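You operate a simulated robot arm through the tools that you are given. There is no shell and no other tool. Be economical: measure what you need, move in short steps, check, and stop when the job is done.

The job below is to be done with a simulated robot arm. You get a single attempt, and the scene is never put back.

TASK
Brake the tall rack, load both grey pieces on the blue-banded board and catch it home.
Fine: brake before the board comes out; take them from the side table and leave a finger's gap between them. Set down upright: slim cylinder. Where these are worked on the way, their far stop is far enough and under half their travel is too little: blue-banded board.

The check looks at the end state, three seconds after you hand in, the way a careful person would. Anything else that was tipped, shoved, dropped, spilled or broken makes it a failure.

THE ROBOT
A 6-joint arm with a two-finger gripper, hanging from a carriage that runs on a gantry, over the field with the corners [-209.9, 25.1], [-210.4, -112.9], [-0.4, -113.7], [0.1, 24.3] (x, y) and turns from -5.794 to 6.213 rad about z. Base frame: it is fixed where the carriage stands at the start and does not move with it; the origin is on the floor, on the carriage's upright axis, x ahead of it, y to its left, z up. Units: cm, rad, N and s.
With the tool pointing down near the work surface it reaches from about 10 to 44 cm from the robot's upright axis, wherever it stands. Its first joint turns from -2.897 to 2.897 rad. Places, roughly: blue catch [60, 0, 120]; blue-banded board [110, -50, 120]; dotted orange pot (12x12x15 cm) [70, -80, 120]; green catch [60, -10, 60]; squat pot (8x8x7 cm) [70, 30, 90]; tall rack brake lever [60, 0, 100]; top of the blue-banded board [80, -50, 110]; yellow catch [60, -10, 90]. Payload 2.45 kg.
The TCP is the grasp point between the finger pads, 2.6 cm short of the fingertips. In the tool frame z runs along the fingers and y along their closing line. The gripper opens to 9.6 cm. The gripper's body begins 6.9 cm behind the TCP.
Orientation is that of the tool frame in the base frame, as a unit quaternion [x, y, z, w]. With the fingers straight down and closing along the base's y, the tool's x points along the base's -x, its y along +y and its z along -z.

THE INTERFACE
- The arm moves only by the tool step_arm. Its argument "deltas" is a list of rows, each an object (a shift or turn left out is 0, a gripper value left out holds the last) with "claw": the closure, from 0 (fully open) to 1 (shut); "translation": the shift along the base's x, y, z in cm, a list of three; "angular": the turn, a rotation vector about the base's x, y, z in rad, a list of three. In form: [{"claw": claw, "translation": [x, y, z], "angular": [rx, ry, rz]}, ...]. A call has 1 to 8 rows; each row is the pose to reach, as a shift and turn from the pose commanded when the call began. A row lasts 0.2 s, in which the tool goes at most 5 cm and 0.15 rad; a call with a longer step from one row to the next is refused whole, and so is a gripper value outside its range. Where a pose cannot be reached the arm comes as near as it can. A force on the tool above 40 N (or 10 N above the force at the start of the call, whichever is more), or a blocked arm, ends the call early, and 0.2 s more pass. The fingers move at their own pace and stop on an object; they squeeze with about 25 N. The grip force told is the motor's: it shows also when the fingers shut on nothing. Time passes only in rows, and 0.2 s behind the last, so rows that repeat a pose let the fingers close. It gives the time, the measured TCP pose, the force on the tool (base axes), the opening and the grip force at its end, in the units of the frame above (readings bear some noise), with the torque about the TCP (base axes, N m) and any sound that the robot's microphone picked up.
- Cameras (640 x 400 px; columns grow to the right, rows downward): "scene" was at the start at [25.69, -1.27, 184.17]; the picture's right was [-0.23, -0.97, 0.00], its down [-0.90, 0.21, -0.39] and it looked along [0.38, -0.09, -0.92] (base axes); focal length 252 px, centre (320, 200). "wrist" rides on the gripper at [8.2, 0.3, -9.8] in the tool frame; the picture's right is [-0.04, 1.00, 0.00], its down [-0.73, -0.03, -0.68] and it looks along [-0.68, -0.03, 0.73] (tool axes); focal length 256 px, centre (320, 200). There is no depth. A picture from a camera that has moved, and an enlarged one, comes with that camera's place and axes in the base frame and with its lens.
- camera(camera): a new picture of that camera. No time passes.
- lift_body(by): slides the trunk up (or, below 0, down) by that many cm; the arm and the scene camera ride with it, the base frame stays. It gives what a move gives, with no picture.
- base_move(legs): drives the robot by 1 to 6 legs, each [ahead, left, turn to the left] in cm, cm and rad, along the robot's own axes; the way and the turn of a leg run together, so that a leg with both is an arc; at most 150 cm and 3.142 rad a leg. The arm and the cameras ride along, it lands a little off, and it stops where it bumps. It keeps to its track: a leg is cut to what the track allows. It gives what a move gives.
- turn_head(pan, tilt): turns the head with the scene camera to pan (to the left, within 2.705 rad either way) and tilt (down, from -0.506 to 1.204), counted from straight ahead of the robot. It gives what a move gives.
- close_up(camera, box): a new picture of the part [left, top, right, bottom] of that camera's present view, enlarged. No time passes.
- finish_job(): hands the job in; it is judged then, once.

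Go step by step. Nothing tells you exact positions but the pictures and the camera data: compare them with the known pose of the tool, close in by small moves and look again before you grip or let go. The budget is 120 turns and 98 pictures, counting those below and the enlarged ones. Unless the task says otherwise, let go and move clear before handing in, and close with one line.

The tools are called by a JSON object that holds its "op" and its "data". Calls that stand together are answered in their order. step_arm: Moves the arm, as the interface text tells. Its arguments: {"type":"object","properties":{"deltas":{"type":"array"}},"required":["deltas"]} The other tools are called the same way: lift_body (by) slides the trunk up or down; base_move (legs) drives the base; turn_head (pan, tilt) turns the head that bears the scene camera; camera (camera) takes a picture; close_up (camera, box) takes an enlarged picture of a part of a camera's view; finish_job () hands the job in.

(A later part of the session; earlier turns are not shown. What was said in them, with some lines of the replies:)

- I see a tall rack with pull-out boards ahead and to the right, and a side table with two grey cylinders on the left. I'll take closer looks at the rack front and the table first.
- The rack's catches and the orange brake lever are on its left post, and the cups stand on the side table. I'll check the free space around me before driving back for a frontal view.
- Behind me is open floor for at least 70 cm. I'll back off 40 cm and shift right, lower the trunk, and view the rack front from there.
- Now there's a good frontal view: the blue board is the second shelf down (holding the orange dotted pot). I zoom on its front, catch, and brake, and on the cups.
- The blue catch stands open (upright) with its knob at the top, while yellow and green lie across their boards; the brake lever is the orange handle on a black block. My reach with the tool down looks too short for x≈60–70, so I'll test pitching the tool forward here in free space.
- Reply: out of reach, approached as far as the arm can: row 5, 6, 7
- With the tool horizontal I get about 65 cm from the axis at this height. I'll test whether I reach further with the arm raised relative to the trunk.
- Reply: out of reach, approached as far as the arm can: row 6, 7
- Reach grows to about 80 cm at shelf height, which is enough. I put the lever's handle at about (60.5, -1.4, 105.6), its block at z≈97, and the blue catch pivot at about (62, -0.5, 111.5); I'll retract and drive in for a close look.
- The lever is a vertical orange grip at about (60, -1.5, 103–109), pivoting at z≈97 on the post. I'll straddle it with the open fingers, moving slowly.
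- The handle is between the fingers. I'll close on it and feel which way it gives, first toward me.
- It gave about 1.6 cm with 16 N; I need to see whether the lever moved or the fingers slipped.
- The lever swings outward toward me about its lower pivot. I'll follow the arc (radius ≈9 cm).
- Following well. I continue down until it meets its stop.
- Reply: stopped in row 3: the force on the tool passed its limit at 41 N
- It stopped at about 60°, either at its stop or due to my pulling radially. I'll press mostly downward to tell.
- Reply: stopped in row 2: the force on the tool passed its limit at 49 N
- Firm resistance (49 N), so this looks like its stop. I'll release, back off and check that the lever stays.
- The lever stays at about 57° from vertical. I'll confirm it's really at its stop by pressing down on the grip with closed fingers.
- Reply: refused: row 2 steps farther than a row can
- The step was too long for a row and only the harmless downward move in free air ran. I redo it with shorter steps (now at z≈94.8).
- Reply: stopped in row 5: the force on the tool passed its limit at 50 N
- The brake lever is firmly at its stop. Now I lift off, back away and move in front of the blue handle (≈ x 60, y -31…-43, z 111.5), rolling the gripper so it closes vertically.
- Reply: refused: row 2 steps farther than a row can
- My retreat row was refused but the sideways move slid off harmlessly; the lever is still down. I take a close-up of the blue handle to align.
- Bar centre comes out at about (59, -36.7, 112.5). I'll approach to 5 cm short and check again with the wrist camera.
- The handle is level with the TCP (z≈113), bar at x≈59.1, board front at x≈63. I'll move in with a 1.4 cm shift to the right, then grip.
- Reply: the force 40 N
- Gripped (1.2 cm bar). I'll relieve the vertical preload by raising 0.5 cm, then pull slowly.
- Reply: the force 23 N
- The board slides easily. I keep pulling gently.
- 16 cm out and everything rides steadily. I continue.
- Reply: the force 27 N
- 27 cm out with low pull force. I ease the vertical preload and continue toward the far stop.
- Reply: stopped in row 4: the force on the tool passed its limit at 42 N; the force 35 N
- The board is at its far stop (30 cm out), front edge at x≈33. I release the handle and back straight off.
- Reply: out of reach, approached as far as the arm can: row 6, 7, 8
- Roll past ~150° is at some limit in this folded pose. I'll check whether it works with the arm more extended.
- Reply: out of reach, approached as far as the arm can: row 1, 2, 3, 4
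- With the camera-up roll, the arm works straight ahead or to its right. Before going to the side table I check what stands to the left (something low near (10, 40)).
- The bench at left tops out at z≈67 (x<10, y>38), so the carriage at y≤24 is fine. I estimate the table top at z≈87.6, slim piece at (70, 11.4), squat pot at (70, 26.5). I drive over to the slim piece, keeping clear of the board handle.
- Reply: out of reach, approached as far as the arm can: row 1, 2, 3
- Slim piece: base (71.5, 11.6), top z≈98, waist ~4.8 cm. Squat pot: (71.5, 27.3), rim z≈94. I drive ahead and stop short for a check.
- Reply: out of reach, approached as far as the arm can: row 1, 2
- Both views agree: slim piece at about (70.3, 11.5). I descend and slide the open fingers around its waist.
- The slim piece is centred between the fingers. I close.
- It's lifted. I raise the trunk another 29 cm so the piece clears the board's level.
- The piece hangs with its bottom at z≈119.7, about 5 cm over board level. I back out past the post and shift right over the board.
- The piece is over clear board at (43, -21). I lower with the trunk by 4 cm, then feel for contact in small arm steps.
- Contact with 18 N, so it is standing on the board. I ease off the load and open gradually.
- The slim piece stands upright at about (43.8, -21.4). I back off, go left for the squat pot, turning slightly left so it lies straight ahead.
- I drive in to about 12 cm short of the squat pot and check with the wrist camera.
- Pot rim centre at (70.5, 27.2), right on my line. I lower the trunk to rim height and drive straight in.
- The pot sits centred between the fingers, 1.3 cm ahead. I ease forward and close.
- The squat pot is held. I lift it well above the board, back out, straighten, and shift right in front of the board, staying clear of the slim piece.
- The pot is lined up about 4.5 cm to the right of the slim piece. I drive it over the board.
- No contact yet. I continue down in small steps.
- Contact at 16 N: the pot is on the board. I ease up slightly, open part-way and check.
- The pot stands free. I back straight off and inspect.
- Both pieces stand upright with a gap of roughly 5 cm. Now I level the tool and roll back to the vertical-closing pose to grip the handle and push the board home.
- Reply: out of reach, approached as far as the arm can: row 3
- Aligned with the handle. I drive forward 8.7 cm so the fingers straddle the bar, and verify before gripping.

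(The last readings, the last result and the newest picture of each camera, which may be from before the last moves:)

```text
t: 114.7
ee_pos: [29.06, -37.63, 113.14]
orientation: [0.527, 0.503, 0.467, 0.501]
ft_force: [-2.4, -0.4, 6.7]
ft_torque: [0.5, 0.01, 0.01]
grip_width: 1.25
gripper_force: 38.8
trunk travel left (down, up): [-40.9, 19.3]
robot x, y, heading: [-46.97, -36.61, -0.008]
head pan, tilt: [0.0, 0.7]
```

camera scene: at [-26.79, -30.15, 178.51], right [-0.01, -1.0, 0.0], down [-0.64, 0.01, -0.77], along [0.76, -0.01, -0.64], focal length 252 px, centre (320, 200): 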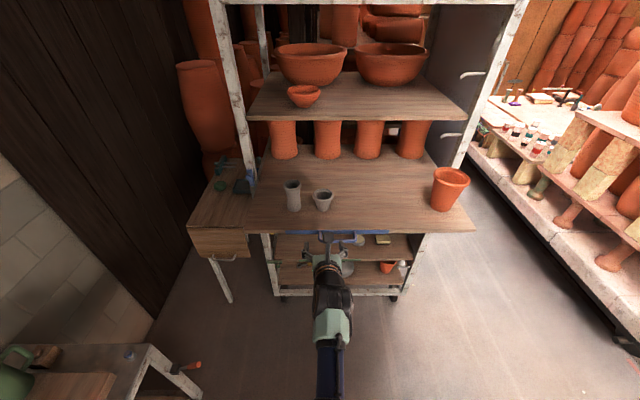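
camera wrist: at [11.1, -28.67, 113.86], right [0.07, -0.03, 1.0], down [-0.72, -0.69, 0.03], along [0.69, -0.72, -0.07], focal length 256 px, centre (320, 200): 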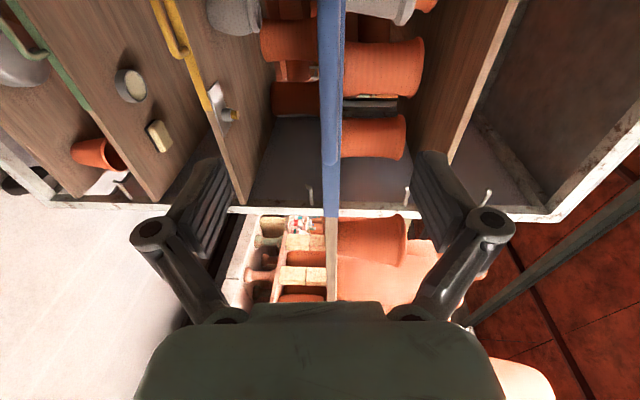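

Gripped, but the arm is fully extended; for a gentle push I want arm travel. I release, retract the arm 28 cm, drive the base up 28 cm and re-grip.

{"op": "step_arm", "data": {"deltas": [{"claw": 0, "translation": [0, 0, -0.2]}, {"claw": 0, "translation": [0, 0, -0.2]}, {"claw": 0, "translation": [0, 0, -0.2]}, {"claw": 0, "translation": [-4, 0, -0.1]}, {"translation": [-8, 0, -0.1]}, {"translation": [-12, 0, -0.1]}]}}

{"op": "step_arm", "data": {"deltas": [{"translation": [-4, 0, 0]}, {"translation": [-8, 0, 0]}, {"translation": [-12, 0, 0]}, {"translation": [-16, 0, 0]}]}}

```text
t: 116.0
ee_pos: [17.11, -37.71, 112.98]
orientation: [0.528, 0.504, 0.466, 0.5]
ft_force: [0.5, -1.0, 0.0]
ft_torque: [-0.02, 0.01, 0.0]
grip_width: 9.61
gripper_force: 0.1
trunk travel left (down, up): [-40.9, 19.3]
robot x, y, heading: [-46.99, -36.55, -0.01]
head pan, tilt: [0.0, 0.7]
```

```text
t: 117.0
ee_pos: [0.78, -37.87, 113.14]
orientation: [0.529, 0.504, 0.465, 0.501]
ft_force: [0.3, 0.0, 0.0]
ft_torque: [0.02, -0.02, 0.02]
grip_width: 9.62
gripper_force: 0.1
trunk travel left (down, up): [-40.9, 19.3]
robot x, y, heading: [-46.6, -36.03, -0.018]
head pan, tilt: [0.0, 0.7]
```

{"op": "base_move", "data": {"legs": [[26, 0, 0]]}}

{"op": "close_up", "data": {"camera": "scene", "box": [260, 210, 400, 340]}}

```text
t: 118.9
ee_pos: [27.28, -38.18, 113.1]
orientation: [0.53, 0.504, 0.465, 0.5]
ft_force: [-0.5, -0.5, -0.2]
ft_torque: [-0.03, -0.03, 0.02]
grip_width: 9.59
gripper_force: 0.1
trunk travel left (down, up): [-40.9, 19.3]
robot x, y, heading: [-20.61, -36.44, -0.013]
head pan, tilt: [0.0, 0.7]
```

```text
3.08 times, centred on (330, 275) of scene
camera zoom: at [8.1, -36.81, 171.0], right [-0.01, -1.0, 0.0], down [-0.64, 0.01, -0.76], along [0.76, -0.01, -0.64], focal length 776 px, centre (289, -31)
```

zoom: 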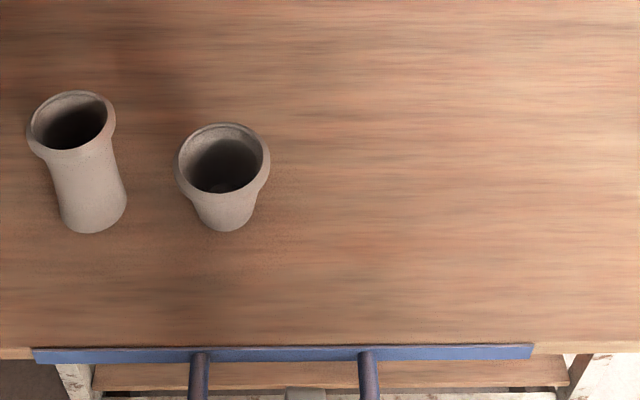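

I close in the last 1.8 cm and grip.

{"op": "step_arm", "data": {"deltas": [{"translation": [1, 0, 0]}, {"translation": [1.8, 0, 0]}, {"translation": [1.8, 0, 0], "claw": 0.6}, {"translation": [1.8, 0, 0], "claw": 1}, {"translation": [1.8, 0, 0], "claw": 1}, {"translation": [1.8, 0, 0], "claw": 1}]}}

```text
t: 120.3
ee_pos: [29.03, -38.22, 113.07]
orientation: [0.529, 0.503, 0.465, 0.501]
ft_force: [-1.1, -1.1, 4.1]
ft_torque: [0.45, -0.01, -0.1]
grip_width: 1.28
gripper_force: 39.4
trunk travel left (down, up): [-40.9, 19.3]
robot x, y, heading: [-20.37, -36.25, -0.015]
head pan, tilt: [0.0, 0.7]
```

Bar gripped. I push slowly with a soft start and stop.

{"op": "step_arm", "data": {"deltas": [{"translation": [0.3, 0, 0]}, {"translation": [0.9, 0, 0]}, {"translation": [1.8, 0, 0]}, {"translation": [3, 0, 0]}, {"translation": [4.2, 0, 0]}, {"translation": [5.4, 0, 0]}, {"translation": [6.3, 0, 0]}, {"translation": [6.8, 0, 0]}]}}

{"op": "camera", "data": {"camera": "scene"}}

```text
t: 122.1
ee_pos: [36.04, -38.18, 113.12]
orientation: [0.529, 0.503, 0.466, 0.501]
ft_force: [-1.6, 2.6, 13.9]
ft_torque: [0.43, -0.03, -0.26]
grip_width: 1.24
gripper_force: 39.2
trunk travel left (down, up): [-40.9, 19.3]
robot x, y, heading: [-20.26, -36.4, -0.013]
head pan, tilt: [0.0, 0.7]
```

```text
29 pictures are left
camera scene: at [8.15, -36.79, 171.04], right [-0.01, -1.0, 0.0], down [-0.64, 0.01, -0.77], along [0.77, -0.01, -0.64], focal length 252 px, centre (320, 200)
```

scene: 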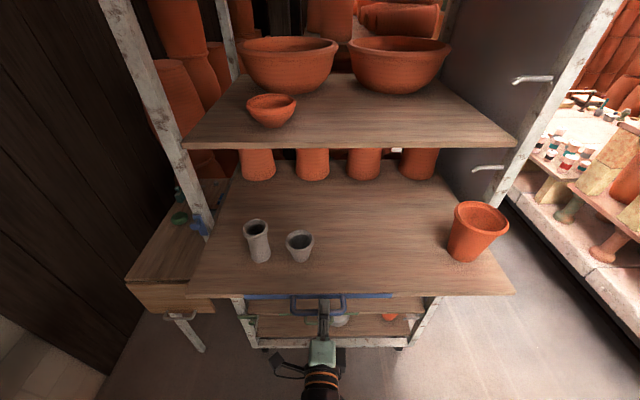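

Everything rides along. I continue in two more slow pushes.

{"op": "step_arm", "data": {"deltas": [{"translation": [0.4, 0, 0.2]}, {"translation": [1.2, 0, 0.3]}, {"translation": [2.6, 0, 0.3]}, {"translation": [4.2, 0, 0.3]}, {"translation": [5.8, 0, 0.3]}, {"translation": [7.4, 0, 0.3]}, {"translation": [8.6, 0, 0.3]}, {"translation": [9.2, 0, 0.3]}]}}

{"op": "step_arm", "data": {"deltas": [{"translation": [0.4, 0, 0.2]}, {"translation": [1.2, 0, 0.2]}, {"translation": [2.6, 0, 0.2]}, {"translation": [4.2, 0, 0.2]}, {"translation": [5.8, 0, 0.2]}, {"translation": [7.2, 0, 0.2]}, {"translation": [8.2, 0, 0.2]}, {"translation": [8.6, 0, 0.2]}]}}

{"op": "camera", "data": {"camera": "scene"}}

```text
t: 123.9
ee_pos: [44.85, -38.2, 113.15]
orientation: [0.529, 0.504, 0.465, 0.5]
ft_force: [0.2, -1.0, -10.7]
ft_torque: [0.41, 0.07, -0.28]
grip_width: 1.27
gripper_force: 39.1
trunk travel left (down, up): [-40.9, 19.3]
robot x, y, heading: [-20.64, -36.21, -0.012]
head pan, tilt: [0.0, 0.7]
```

```text
t: 125.7
ee_pos: [53.36, -38.26, 113.16]
orientation: [0.531, 0.505, 0.464, 0.498]
ft_force: [-1.8, -4.6, -23.9]
ft_torque: [0.45, 0.06, -0.02]
grip_width: 1.25
gripper_force: 39.7
trunk travel left (down, up): [-40.9, 19.3]
robot x, y, heading: [-20.76, -36.63, -0.013]
head pan, tilt: [0.0, 0.7]
```

```text
28 pictures are left
camera scene: at [8.0, -36.84, 170.94], right [-0.01, -1.0, 0.0], down [-0.65, 0.01, -0.76], along [0.76, -0.01, -0.65], focal length 252 px, centre (320, 200)
```

scene: 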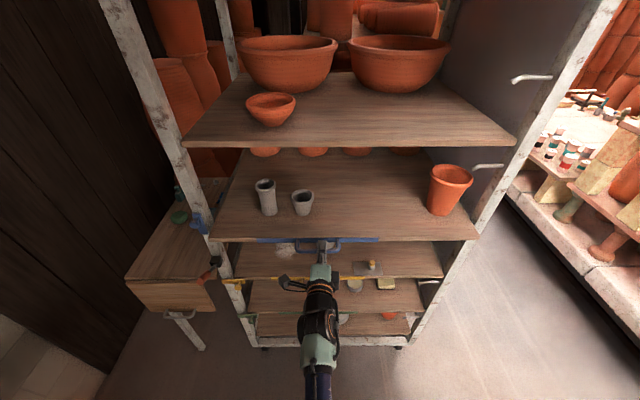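

About 6 cm remain. I push the rest slowly until it meets its home stop.

{"op": "step_arm", "data": {"deltas": [{"translation": [0.6, 0, -0.3]}, {"translation": [1.5, 0, -0.4]}, {"translation": [2.5, 0, -0.4]}, {"translation": [3.5, 0, -0.4]}, {"translation": [4.4, 0, -0.4]}, {"translation": [5.2, 0, -0.4]}, {"translation": [5.8, 0, -0.4]}, {"translation": [6.2, 0, -0.4]}]}}

{"op": "step_arm", "data": {"deltas": [{"translation": [0.3, 0, 0]}, {"translation": [0.7, 0, 0]}, {"translation": [1.1, 0, 0]}, {"translation": [1.5, 0, 0]}]}}

{"op": "camera", "data": {"camera": "scene"}}

```text
t: 127.3
ee_pos: [57.76, -38.29, 113.13]
orientation: [0.535, 0.512, 0.46, 0.491]
ft_force: [1.0, -3.8, -7.4]
ft_torque: [0.37, 0.04, 0.19]
grip_width: 1.26
gripper_force: 39.5
out of reach, approached as far as the arm can: row 4, 5, 6, 7, 8
trunk travel left (down, up): [-40.9, 19.3]
robot x, y, heading: [-20.31, -36.65, -0.015]
head pan, tilt: [0.0, 0.7]
stopped in row 8: the force on the tool passed its limit at 46 N (the readings are from after the stop); the commanded pose is now the measured one
```

```text
t: 128.3
ee_pos: [58.26, -38.17, 113.1]
orientation: [0.534, 0.521, 0.458, 0.483]
ft_force: [-1.0, -17.7, -21.8]
ft_torque: [0.4, 0.1, -1.18]
grip_width: 1.29
gripper_force: 39.3
out of reach, approached as far as the arm can: row 2, 3, 4
trunk travel left (down, up): [-40.9, 19.3]
robot x, y, heading: [-20.6, -36.75, -0.014]
head pan, tilt: [0.0, 0.7]
```

```text
27 pictures are left
camera scene: at [8.01, -37.02, 170.94], right [-0.02, -1.0, 0.0], down [-0.65, 0.01, -0.76], along [0.76, -0.01, -0.65], focal length 252 px, centre (320, 200)
```

scene: 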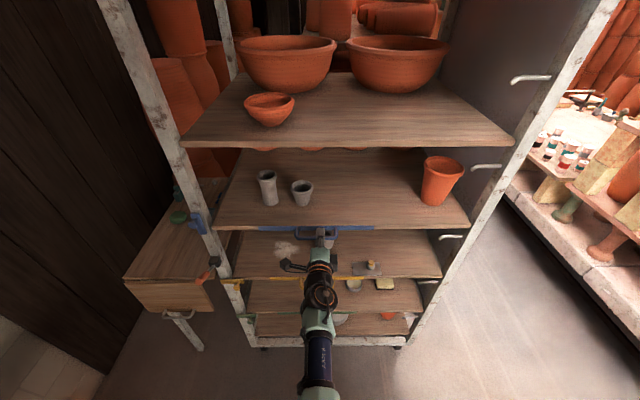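

The arm is at its reach limit about 1 cm short. I nudge the base ahead with the handle still held.

{"op": "base_move", "data": {"legs": [[1.2, 0, 0]]}}

{"op": "close_up", "data": {"camera": "scene", "box": [170, 160, 490, 320]}}

```text
t: 129.1
ee_pos: [58.5, -38.08, 113.07]
orientation: [0.535, 0.52, 0.458, 0.483]
ft_force: [-24.7, -1.3, 6.5]
ft_torque: [0.3, -0.03, 0.44]
grip_width: 1.22
gripper_force: 39.2
trunk travel left (down, up): [-40.9, 19.3]
robot x, y, heading: [-20.1, -36.68, -0.015]
head pan, tilt: [0.0, 0.7]
stopped in leg 1: the force on the tool passed its limit at 61 N (the readings are from after the stop); the commanded pose is now the measured one
```

```text
2.00 times, centred on (330, 240) of scene
camera zoom: at [8.33, -36.95, 170.95], right [-0.02, -1.0, 0.0], down [-0.65, 0.01, -0.76], along [0.76, -0.01, -0.65], focal length 505 px, centre (300, 120)
```

zoom: 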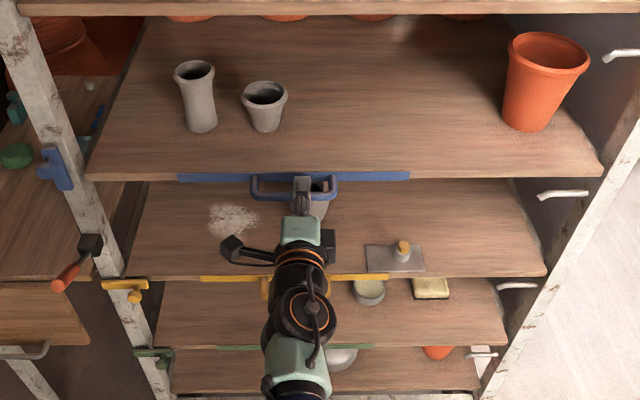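

It met 61 N, so probably the home stop. I check the board's front edge against the post and the yellow board closely.

{"op": "close_up", "data": {"camera": "scene", "box": [180, 190, 300, 310]}}

```text
3.33 times, centred on (240, 250) of scene
camera zoom: at [8.33, -36.95, 170.95], right [-0.02, -1.0, 0.0], down [-0.65, 0.01, -0.76], along [0.76, -0.01, -0.65], focal length 841 px, centre (587, 33)
```

zoom: 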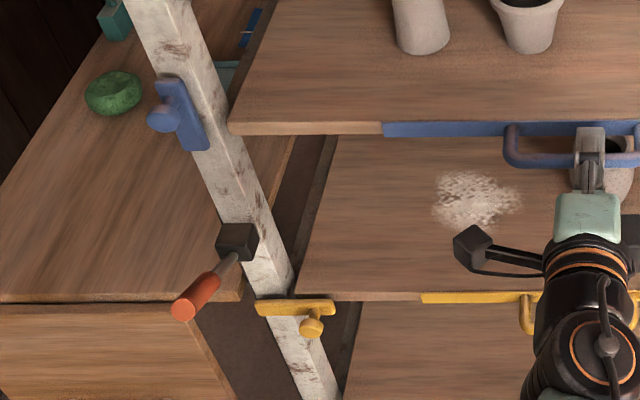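

The board's edge is in line with the yellow board's front, so it is home. I release the handle and move to the blue catch: pivot ≈(62, -1.2, 113), knob ≈(59, -1.3, 118.6), to be swung right and down.

{"op": "step_arm", "data": {"deltas": [{"claw": 0}, {"claw": 0}, {"claw": 0}, {"claw": 0}, {"translation": [-4, 0, 0]}, {"translation": [-8, 0, 0]}, {"translation": [-12, 0, 0]}, {"translation": [-15, 0, 0]}]}}

{"op": "close_up", "data": {"camera": "scene", "box": [180, 150, 480, 310]}}

```text
t: 130.9
ee_pos: [43.89, -38.02, 113.38]
orientation: [0.535, 0.518, 0.461, 0.483]
ft_force: [0.3, -0.4, 1.3]
ft_torque: [0.04, 0.03, -0.01]
grip_width: 9.6
gripper_force: 0.1
trunk travel left (down, up): [-40.9, 19.3]
robot x, y, heading: [-19.73, -36.55, -0.019]
head pan, tilt: [0.0, 0.7]
```

```text
2.13 times, centred on (330, 230) of scene
camera zoom: at [8.52, -36.93, 171.01], right [-0.02, -1.0, 0.0], down [-0.64, 0.01, -0.76], along [0.76, -0.01, -0.64], focal length 538 px, centre (299, 136)
```

zoom: 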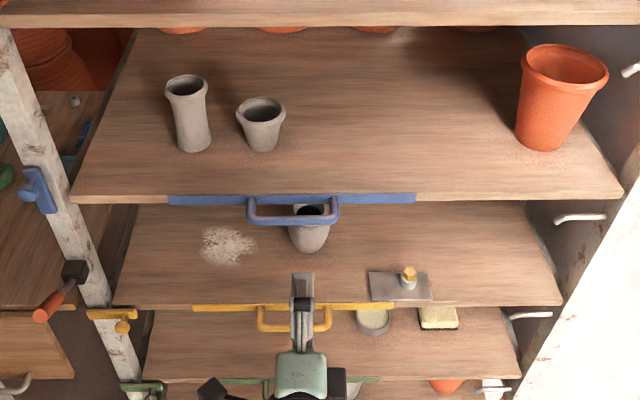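

Board and cargo look right. Now I move over to the catch.

{"op": "lift_body", "data": {"by": 5.3}}

{"op": "base_move", "data": {"legs": [[0, 37, 0]]}}

{"op": "camera", "data": {"camera": "wrist"}}

{"op": "close_up", "data": {"camera": "scene", "box": [260, 180, 420, 300]}}

```text
t: 131.8
ee_pos: [43.97, -38.03, 118.63]
orientation: [0.535, 0.519, 0.46, 0.483]
ft_force: [-0.6, -0.4, 0.4]
ft_torque: [0.03, 0.03, -0.02]
grip_width: 9.61
gripper_force: 0.0
trunk travel left (down, up): [-46.2, 14.0]
robot x, y, heading: [-20.09, -36.11, -0.016]
head pan, tilt: [0.0, 0.7]
```

```text
t: 134.2
ee_pos: [44.46, -1.16, 118.63]
orientation: [0.534, 0.519, 0.461, 0.483]
ft_force: [-0.1, -0.7, 0.8]
ft_torque: [0.01, 0.01, -0.01]
grip_width: 9.6
gripper_force: 0.1
trunk travel left (down, up): [-46.2, 14.0]
robot x, y, heading: [-19.39, -0.08, -0.012]
head pan, tilt: [0.0, 0.7]
```

```text
23 pictures are left
camera wrist: at [35.08, 7.51, 119.97], right [0.11, -0.03, 0.99], down [-0.7, -0.71, 0.05], along [0.7, -0.71, -0.1], focal length 256 px, centre (320, 200)
```

wrist: 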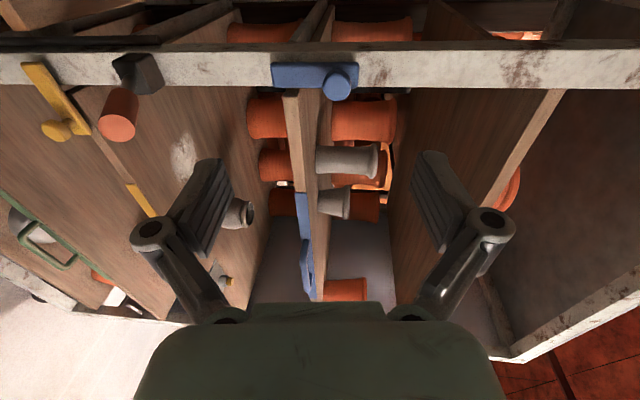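

```text
3.33 times, centred on (340, 240) of scene
camera zoom: at [9.06, -0.05, 176.31], right [-0.01, -1.0, 0.0], down [-0.64, 0.01, -0.76], along [0.76, -0.01, -0.64], focal length 841 px, centre (253, 67)
```

zoom: 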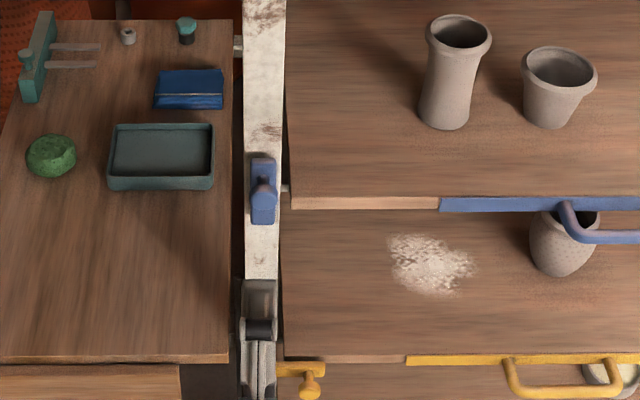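

The knob is at about (59.7, -1.6, 118.7), between finger heights. I drive 8 cm ahead, then close in with the arm.

{"op": "base_move", "data": {"legs": [[8, 0, 0]]}}

{"op": "camera", "data": {"camera": "wrist"}}

```text
t: 135.2
ee_pos: [52.54, -1.3, 118.69]
orientation: [0.534, 0.519, 0.461, 0.483]
ft_force: [-0.4, 0.7, -0.4]
ft_torque: [0.0, 0.0, -0.04]
grip_width: 9.64
gripper_force: 0.1
trunk travel left (down, up): [-46.2, 14.0]
robot x, y, heading: [-11.6, 0.2, -0.019]
head pan, tilt: [0.0, 0.7]
```

```text
21 pictures are left
camera wrist: at [43.13, 7.29, 119.97], right [0.11, -0.04, 0.99], down [-0.71, -0.71, 0.05], along [0.7, -0.71, -0.1], focal length 256 px, centre (320, 200)
```

wrist: 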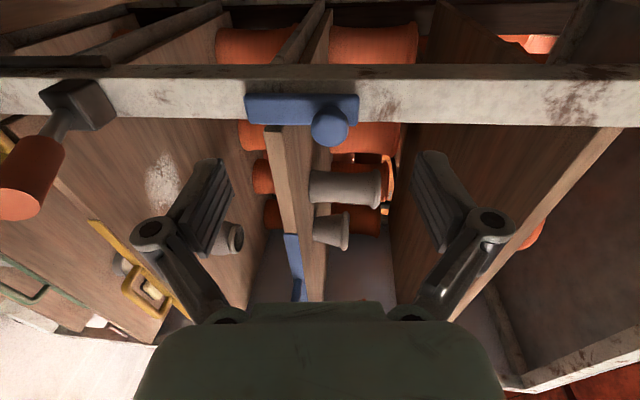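

{"op": "step_arm", "data": {"deltas": [{"translation": [3, -0.2, 0]}, {"translation": [5, -0.3, 0]}, {"translation": [6, -0.3, 0]}]}}

{"op": "camera", "data": {"camera": "wrist"}}

{"op": "close_up", "data": {"camera": "scene", "box": [280, 190, 400, 300]}}

```text
t: 136.1
ee_pos: [58.53, -1.61, 118.71]
orientation: [0.534, 0.519, 0.46, 0.483]
ft_force: [-0.4, 0.4, -0.3]
ft_torque: [-0.04, -0.02, -0.02]
grip_width: 9.61
gripper_force: 0.1
trunk travel left (down, up): [-46.2, 14.0]
robot x, y, heading: [-11.43, 0.29, -0.017]
head pan, tilt: [0.0, 0.7]
```

```text
20 pictures are left
camera wrist: at [49.22, 6.96, 119.98], right [0.11, -0.04, 0.99], down [-0.71, -0.71, 0.05], along [0.7, -0.71, -0.1], focal length 256 px, centre (320, 200)
```

wrist: 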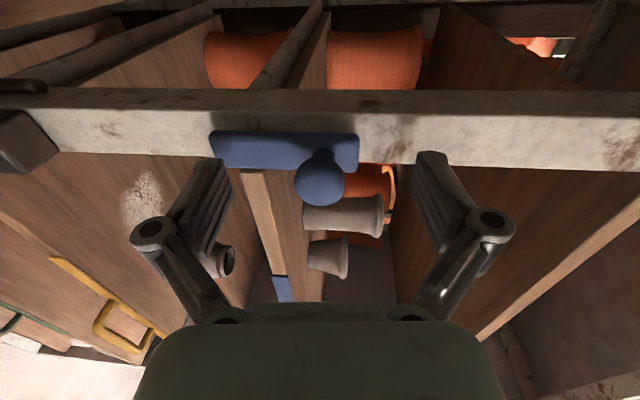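

```text
3.64 times, centred on (340, 245) of scene
camera zoom: at [17.11, -0.22, 176.31], right [-0.02, -1.0, 0.0], down [-0.64, 0.01, -0.76], along [0.76, -0.01, -0.64], focal length 917 px, centre (247, 36)
```

zoom: 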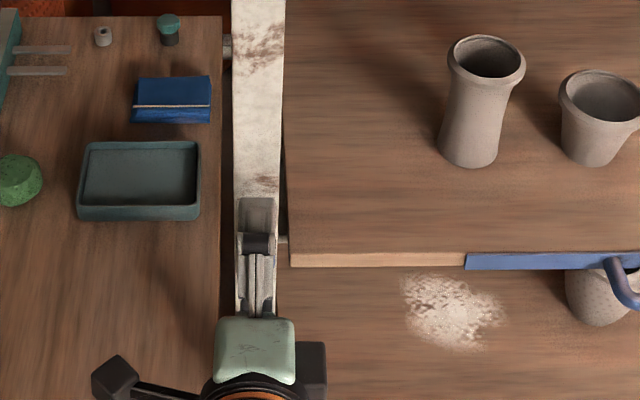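

The knob is centred between the fingers. I close on it.

{"op": "step_arm", "data": {"deltas": [{"claw": 0.4}, {"claw": 0.7}, {"claw": 1}, {"claw": 1}, {"claw": 1}]}}

```text
t: 137.2
ee_pos: [58.63, -1.57, 119.16]
orientation: [0.532, 0.517, 0.463, 0.485]
ft_force: [-18.0, 0.8, 32.3]
ft_torque: [0.22, -1.15, -0.13]
grip_width: 3.36
gripper_force: 44.9
trunk travel left (down, up): [-46.2, 14.0]
robot x, y, heading: [-11.61, 0.03, -0.014]
head pan, tilt: [0.0, 0.7]
```

Gripped, with the knob about 0.5 cm higher than assumed. I relieve that and start the swing to the right.

{"op": "step_arm", "data": {"deltas": [{"translation": [-0.1, 0, 0.25]}, {"translation": [-0.2, 0, 0.45]}]}}

{"op": "step_arm", "data": {"deltas": [{"translation": [0, -0.6, 0]}, {"translation": [0, -1.2, -0.1]}, {"translation": [0, -1.8, -0.3]}, {"translation": [0, -2.3, -0.5]}]}}

{"op": "camera", "data": {"camera": "wrist"}}

```text
t: 137.8
ee_pos: [58.56, -1.58, 119.08]
orientation: [0.535, 0.519, 0.46, 0.482]
ft_force: [15.6, -1.9, 9.2]
ft_torque: [0.17, -1.21, 0.35]
grip_width: 3.39
gripper_force: 45.0
trunk travel left (down, up): [-46.2, 14.0]
robot x, y, heading: [-11.73, 0.14, -0.012]
head pan, tilt: [0.0, 0.7]
```

```text
t: 138.8
ee_pos: [58.71, -3.91, 119.04]
orientation: [0.533, 0.515, 0.462, 0.486]
ft_force: [3.3, 7.2, 24.2]
ft_torque: [0.9, -1.13, 0.25]
grip_width: 3.63
gripper_force: 44.8
trunk travel left (down, up): [-46.2, 14.0]
robot x, y, heading: [-11.17, -0.09, -0.013]
head pan, tilt: [0.0, 0.7]
```

```text
18 pictures are left
camera wrist: at [49.25, 4.73, 120.26], right [0.1, -0.04, 0.99], down [-0.71, -0.71, 0.05], along [0.7, -0.71, -0.1], focal length 256 px, centre (320, 200)
```

wrist: 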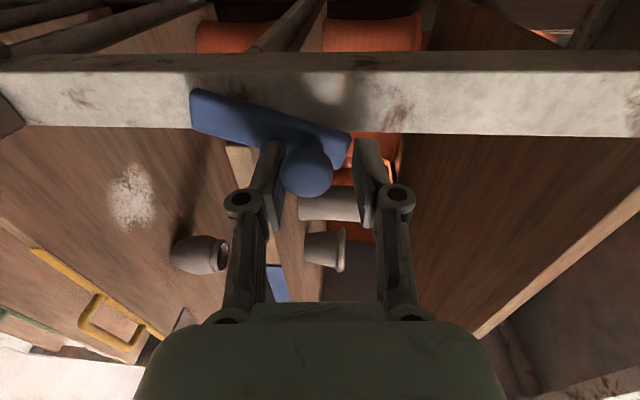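

The catch turns with the knob. I continue along the arc.

{"op": "step_arm", "data": {"deltas": [{"translation": [-0.2, -0.5, -0.3]}, {"translation": [-0.3, -1.0, -0.6]}, {"translation": [-0.3, -1.5, -1.0]}, {"translation": [-0.3, -1.9, -1.4]}, {"translation": [-0.3, -2.3, -1.9]}, {"translation": [-0.3, -2.65, -2.4]}]}}

{"op": "camera", "data": {"camera": "wrist"}}

```text
t: 140.0
ee_pos: [58.55, -6.65, 118.01]
orientation: [0.53, 0.512, 0.463, 0.492]
ft_force: [24.9, -5.9, 0.5]
ft_torque: [-0.31, -1.09, -0.54]
grip_width: 3.58
gripper_force: 45.2
trunk travel left (down, up): [-46.2, 14.0]
robot x, y, heading: [-11.53, -0.18, -0.021]
head pan, tilt: [0.0, 0.7]
stopped in row 5: the force on the tool passed its limit at 41 N (the readings are from after the stop); the commanded pose is now the measured one
```

```text
17 pictures are left
camera wrist: at [49.22, 1.99, 119.02], right [0.09, -0.03, 1.0], down [-0.71, -0.7, 0.04], along [0.7, -0.71, -0.08], focal length 256 px, centre (320, 200)
```

wrist: 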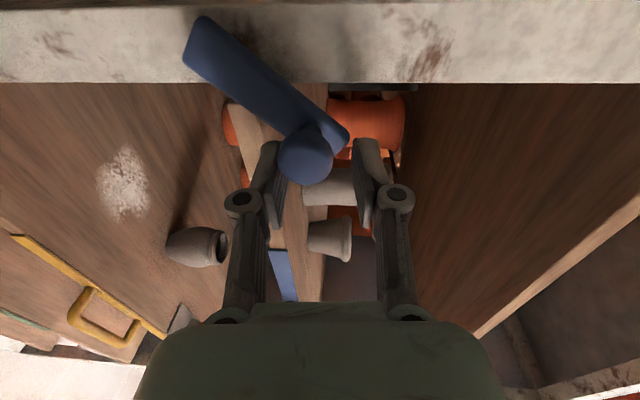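

The catch is at about 45° and my lower finger is now wedged under the knob. I open, back off, close the fingers and press the knob down from above instead.

{"op": "step_arm", "data": {"deltas": [{"claw": 0.3, "translation": [0, 0, 0]}, {"claw": 0, "translation": [0, 0, 0]}, {"claw": 0, "translation": [0, 0, 0]}, {"translation": [-3, 0, 0]}, {"translation": [-6, 0, 0]}, {"translation": [-8, 0, 0], "claw": 1}, {"translation": [-8, 0.4, 2], "claw": 1}, {"translation": [-8, 0.4, 4], "claw": 1}]}}

{"op": "camera", "data": {"camera": "wrist"}}

```text
t: 141.8
ee_pos: [50.05, -5.89, 121.77]
orientation: [0.532, 0.513, 0.463, 0.489]
ft_force: [-0.3, 0.1, 0.0]
ft_torque: [-0.02, 0.04, 0.0]
grip_width: 0.0
gripper_force: 22.1
trunk travel left (down, up): [-46.2, 14.0]
robot x, y, heading: [-11.44, 0.16, -0.016]
head pan, tilt: [0.0, 0.7]
```

```text
16 pictures are left
camera wrist: at [40.68, 2.69, 122.84], right [0.09, -0.03, 1.0], down [-0.71, -0.7, 0.04], along [0.7, -0.71, -0.09], focal length 256 px, centre (320, 200)
```

wrist: 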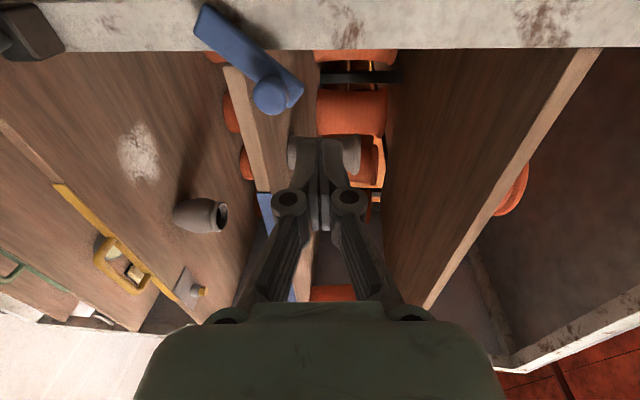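

The knob waits at about (59, -5.3, 117). I move the closed fingers above it and press down.

{"op": "step_arm", "data": {"deltas": [{"translation": [4, -0.1, 0]}, {"translation": [7, -0.1, 0]}, {"translation": [8.4, -0.1, 0]}]}}

{"op": "step_arm", "data": {"deltas": [{"translation": [0, 0, -0.8]}, {"translation": [0, 0, -1.6]}, {"translation": [0, -0.1, -2.4]}, {"translation": [0, -0.3, -3.2]}, {"translation": [0, -0.5, -4]}, {"translation": [0, -0.6, -4.8]}]}}

{"op": "camera", "data": {"camera": "wrist"}}

```text
t: 142.6
ee_pos: [58.38, -6.14, 121.7]
orientation: [0.533, 0.513, 0.462, 0.488]
ft_force: [0.0, -0.8, -0.2]
ft_torque: [-0.06, -0.03, 0.0]
grip_width: 0.01
gripper_force: 25.0
trunk travel left (down, up): [-46.2, 14.0]
robot x, y, heading: [-11.51, 0.38, -0.016]
head pan, tilt: [0.0, 0.7]
```

```text
t: 144.0
ee_pos: [58.42, -6.8, 116.6]
orientation: [0.532, 0.515, 0.462, 0.488]
ft_force: [-0.6, -0.4, -0.3]
ft_torque: [0.01, -0.04, 0.0]
grip_width: 0.0
gripper_force: 24.6
trunk travel left (down, up): [-46.2, 14.0]
robot x, y, heading: [-11.36, 0.29, -0.015]
head pan, tilt: [0.0, 0.7]
```

```text
15 pictures are left
camera wrist: at [49.13, 1.92, 117.81], right [0.1, -0.03, 0.99], down [-0.71, -0.7, 0.05], along [0.7, -0.71, -0.09], focal length 256 px, centre (320, 200)
```

wrist: 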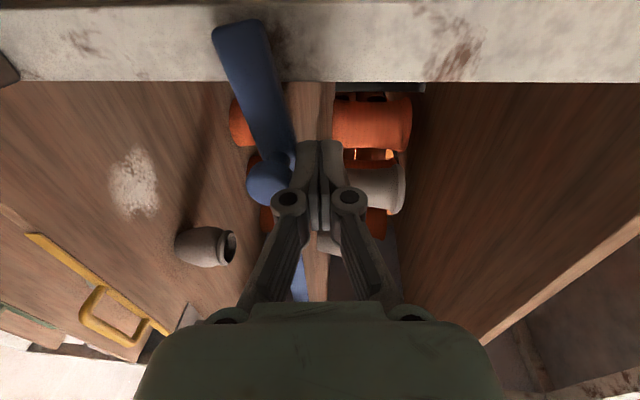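

Nearly there. I keep pressing down until it meets its stop.

{"op": "step_arm", "data": {"deltas": [{"translation": [0, 0, -0.6]}, {"translation": [0, -0.1, -1.2]}, {"translation": [0, -0.1, -1.8]}, {"translation": [0, -0.1, -2.4]}, {"translation": [0, -0.1, -3.0]}]}}

{"op": "camera", "data": {"camera": "wrist"}}

```text
t: 144.9
ee_pos: [58.59, -6.89, 115.77]
orientation: [0.528, 0.51, 0.466, 0.494]
ft_force: [-6.7, 2.0, 8.9]
ft_torque: [0.01, 0.08, -0.02]
grip_width: 0.01
gripper_force: 24.8
trunk travel left (down, up): [-46.2, 14.0]
robot x, y, heading: [-11.69, -0.02, -0.015]
head pan, tilt: [0.0, 0.7]
stopped in row 4: the force on the tool passed its limit at 46 N (the readings are from after the stop); the commanded pose is now the measured one
```

```text
14 pictures are left
camera wrist: at [49.28, 1.83, 116.69], right [0.08, -0.03, 1.0], down [-0.71, -0.7, 0.03], along [0.7, -0.71, -0.08], focal length 256 px, centre (320, 200)
```

wrist: 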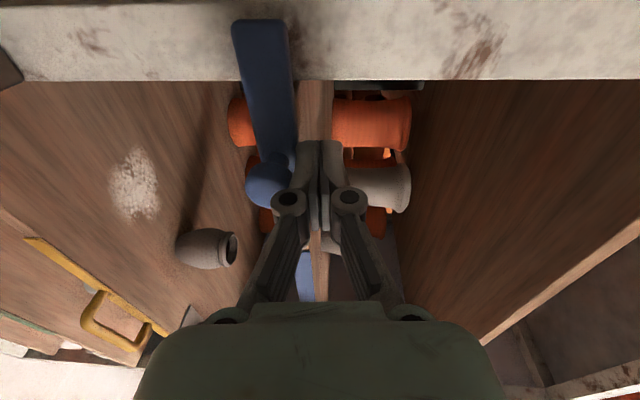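

It hit its stop lying across the board. I lift off, back away and inspect.

{"op": "step_arm", "data": {"deltas": [{"translation": [0, 0, 1.5]}, {"translation": [-4, 0, 2.5]}, {"translation": [-8, 0, 2.5]}, {"translation": [-12, 0, 2.5]}]}}

{"op": "base_move", "data": {"legs": [[-25, -15, 0]]}}

{"op": "camera", "data": {"camera": "scene"}}

{"op": "close_up", "data": {"camera": "scene", "box": [200, 150, 400, 290]}}

{"op": "camera", "data": {"camera": "wrist"}}

```text
t: 145.9
ee_pos: [46.43, -7.03, 117.97]
orientation: [0.528, 0.511, 0.464, 0.494]
ft_force: [0.6, 0.2, -0.4]
ft_torque: [-0.03, 0.0, 0.03]
grip_width: 0.0
gripper_force: 24.6
trunk travel left (down, up): [-46.2, 14.0]
robot x, y, heading: [-11.6, 0.04, -0.017]
head pan, tilt: [0.0, 0.7]
```

```text
t: 147.9
ee_pos: [21.3, -21.46, 117.99]
orientation: [0.529, 0.51, 0.465, 0.494]
ft_force: [0.7, -0.8, 0.4]
ft_torque: [0.02, 0.01, 0.0]
grip_width: 0.01
gripper_force: 25.6
trunk travel left (down, up): [-46.2, 14.0]
robot x, y, heading: [-36.38, -14.26, -0.019]
head pan, tilt: [0.0, 0.7]
```

```text
13 pictures are left
camera scene: at [-8.21, -14.69, 176.31], right [-0.02, -1.0, 0.0], down [-0.64, 0.01, -0.77], along [0.76, -0.01, -0.64], focal length 252 px, centre (320, 200)
```

scene: 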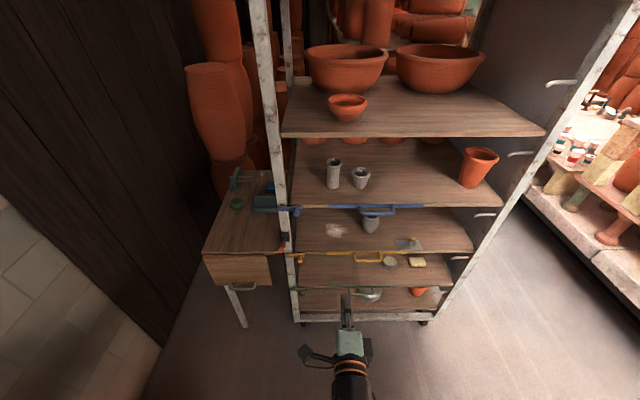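

```text
2.86 times, centred on (300, 220) of scene
camera zoom: at [-8.21, -14.69, 176.31], right [-0.02, -1.0, 0.0], down [-0.64, 0.01, -0.77], along [0.76, -0.01, -0.64], focal length 721 px, centre (377, 143)
```

zoom: 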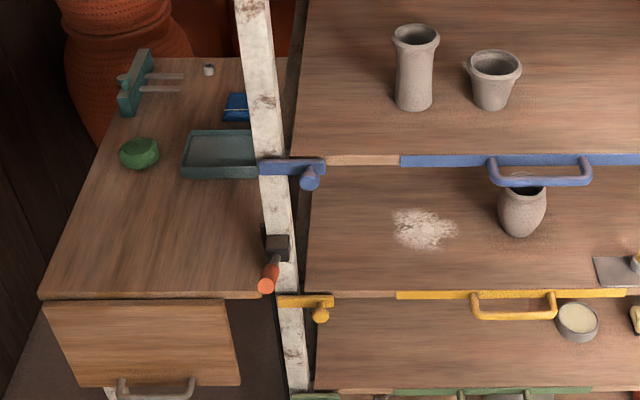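

```text
11 pictures are left
camera wrist: at [11.95, -12.84, 119.1], right [0.08, -0.03, 1.0], down [-0.71, -0.7, 0.03], along [0.7, -0.71, -0.08], focal length 256 px, centre (320, 200)
```

wrist: 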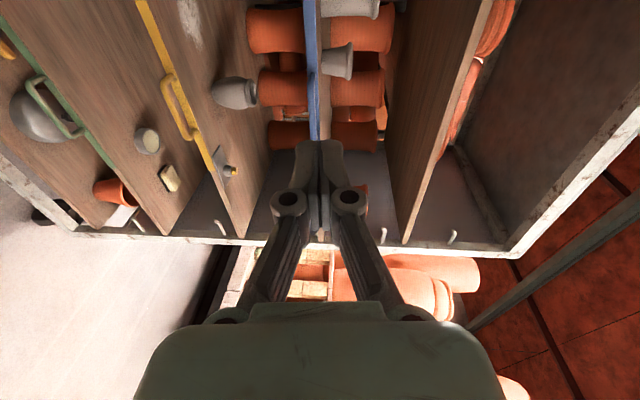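

The blue catch now lies across the board like the yellow one, the brake lever is down, and both grey pieces stand upright with a gap between them. The gripper is clear, so I hand in.

{"op": "finish_job", "data": {}}

```text
The job is handed in.
```

The job is handed in. I set the rack brake before the board came out and pulled the blue-banded board to its far stop. Both grey pieces now stand upright on it about 5 cm apart. I pushed the board in until it hit its stop and turned the blue catch across it.
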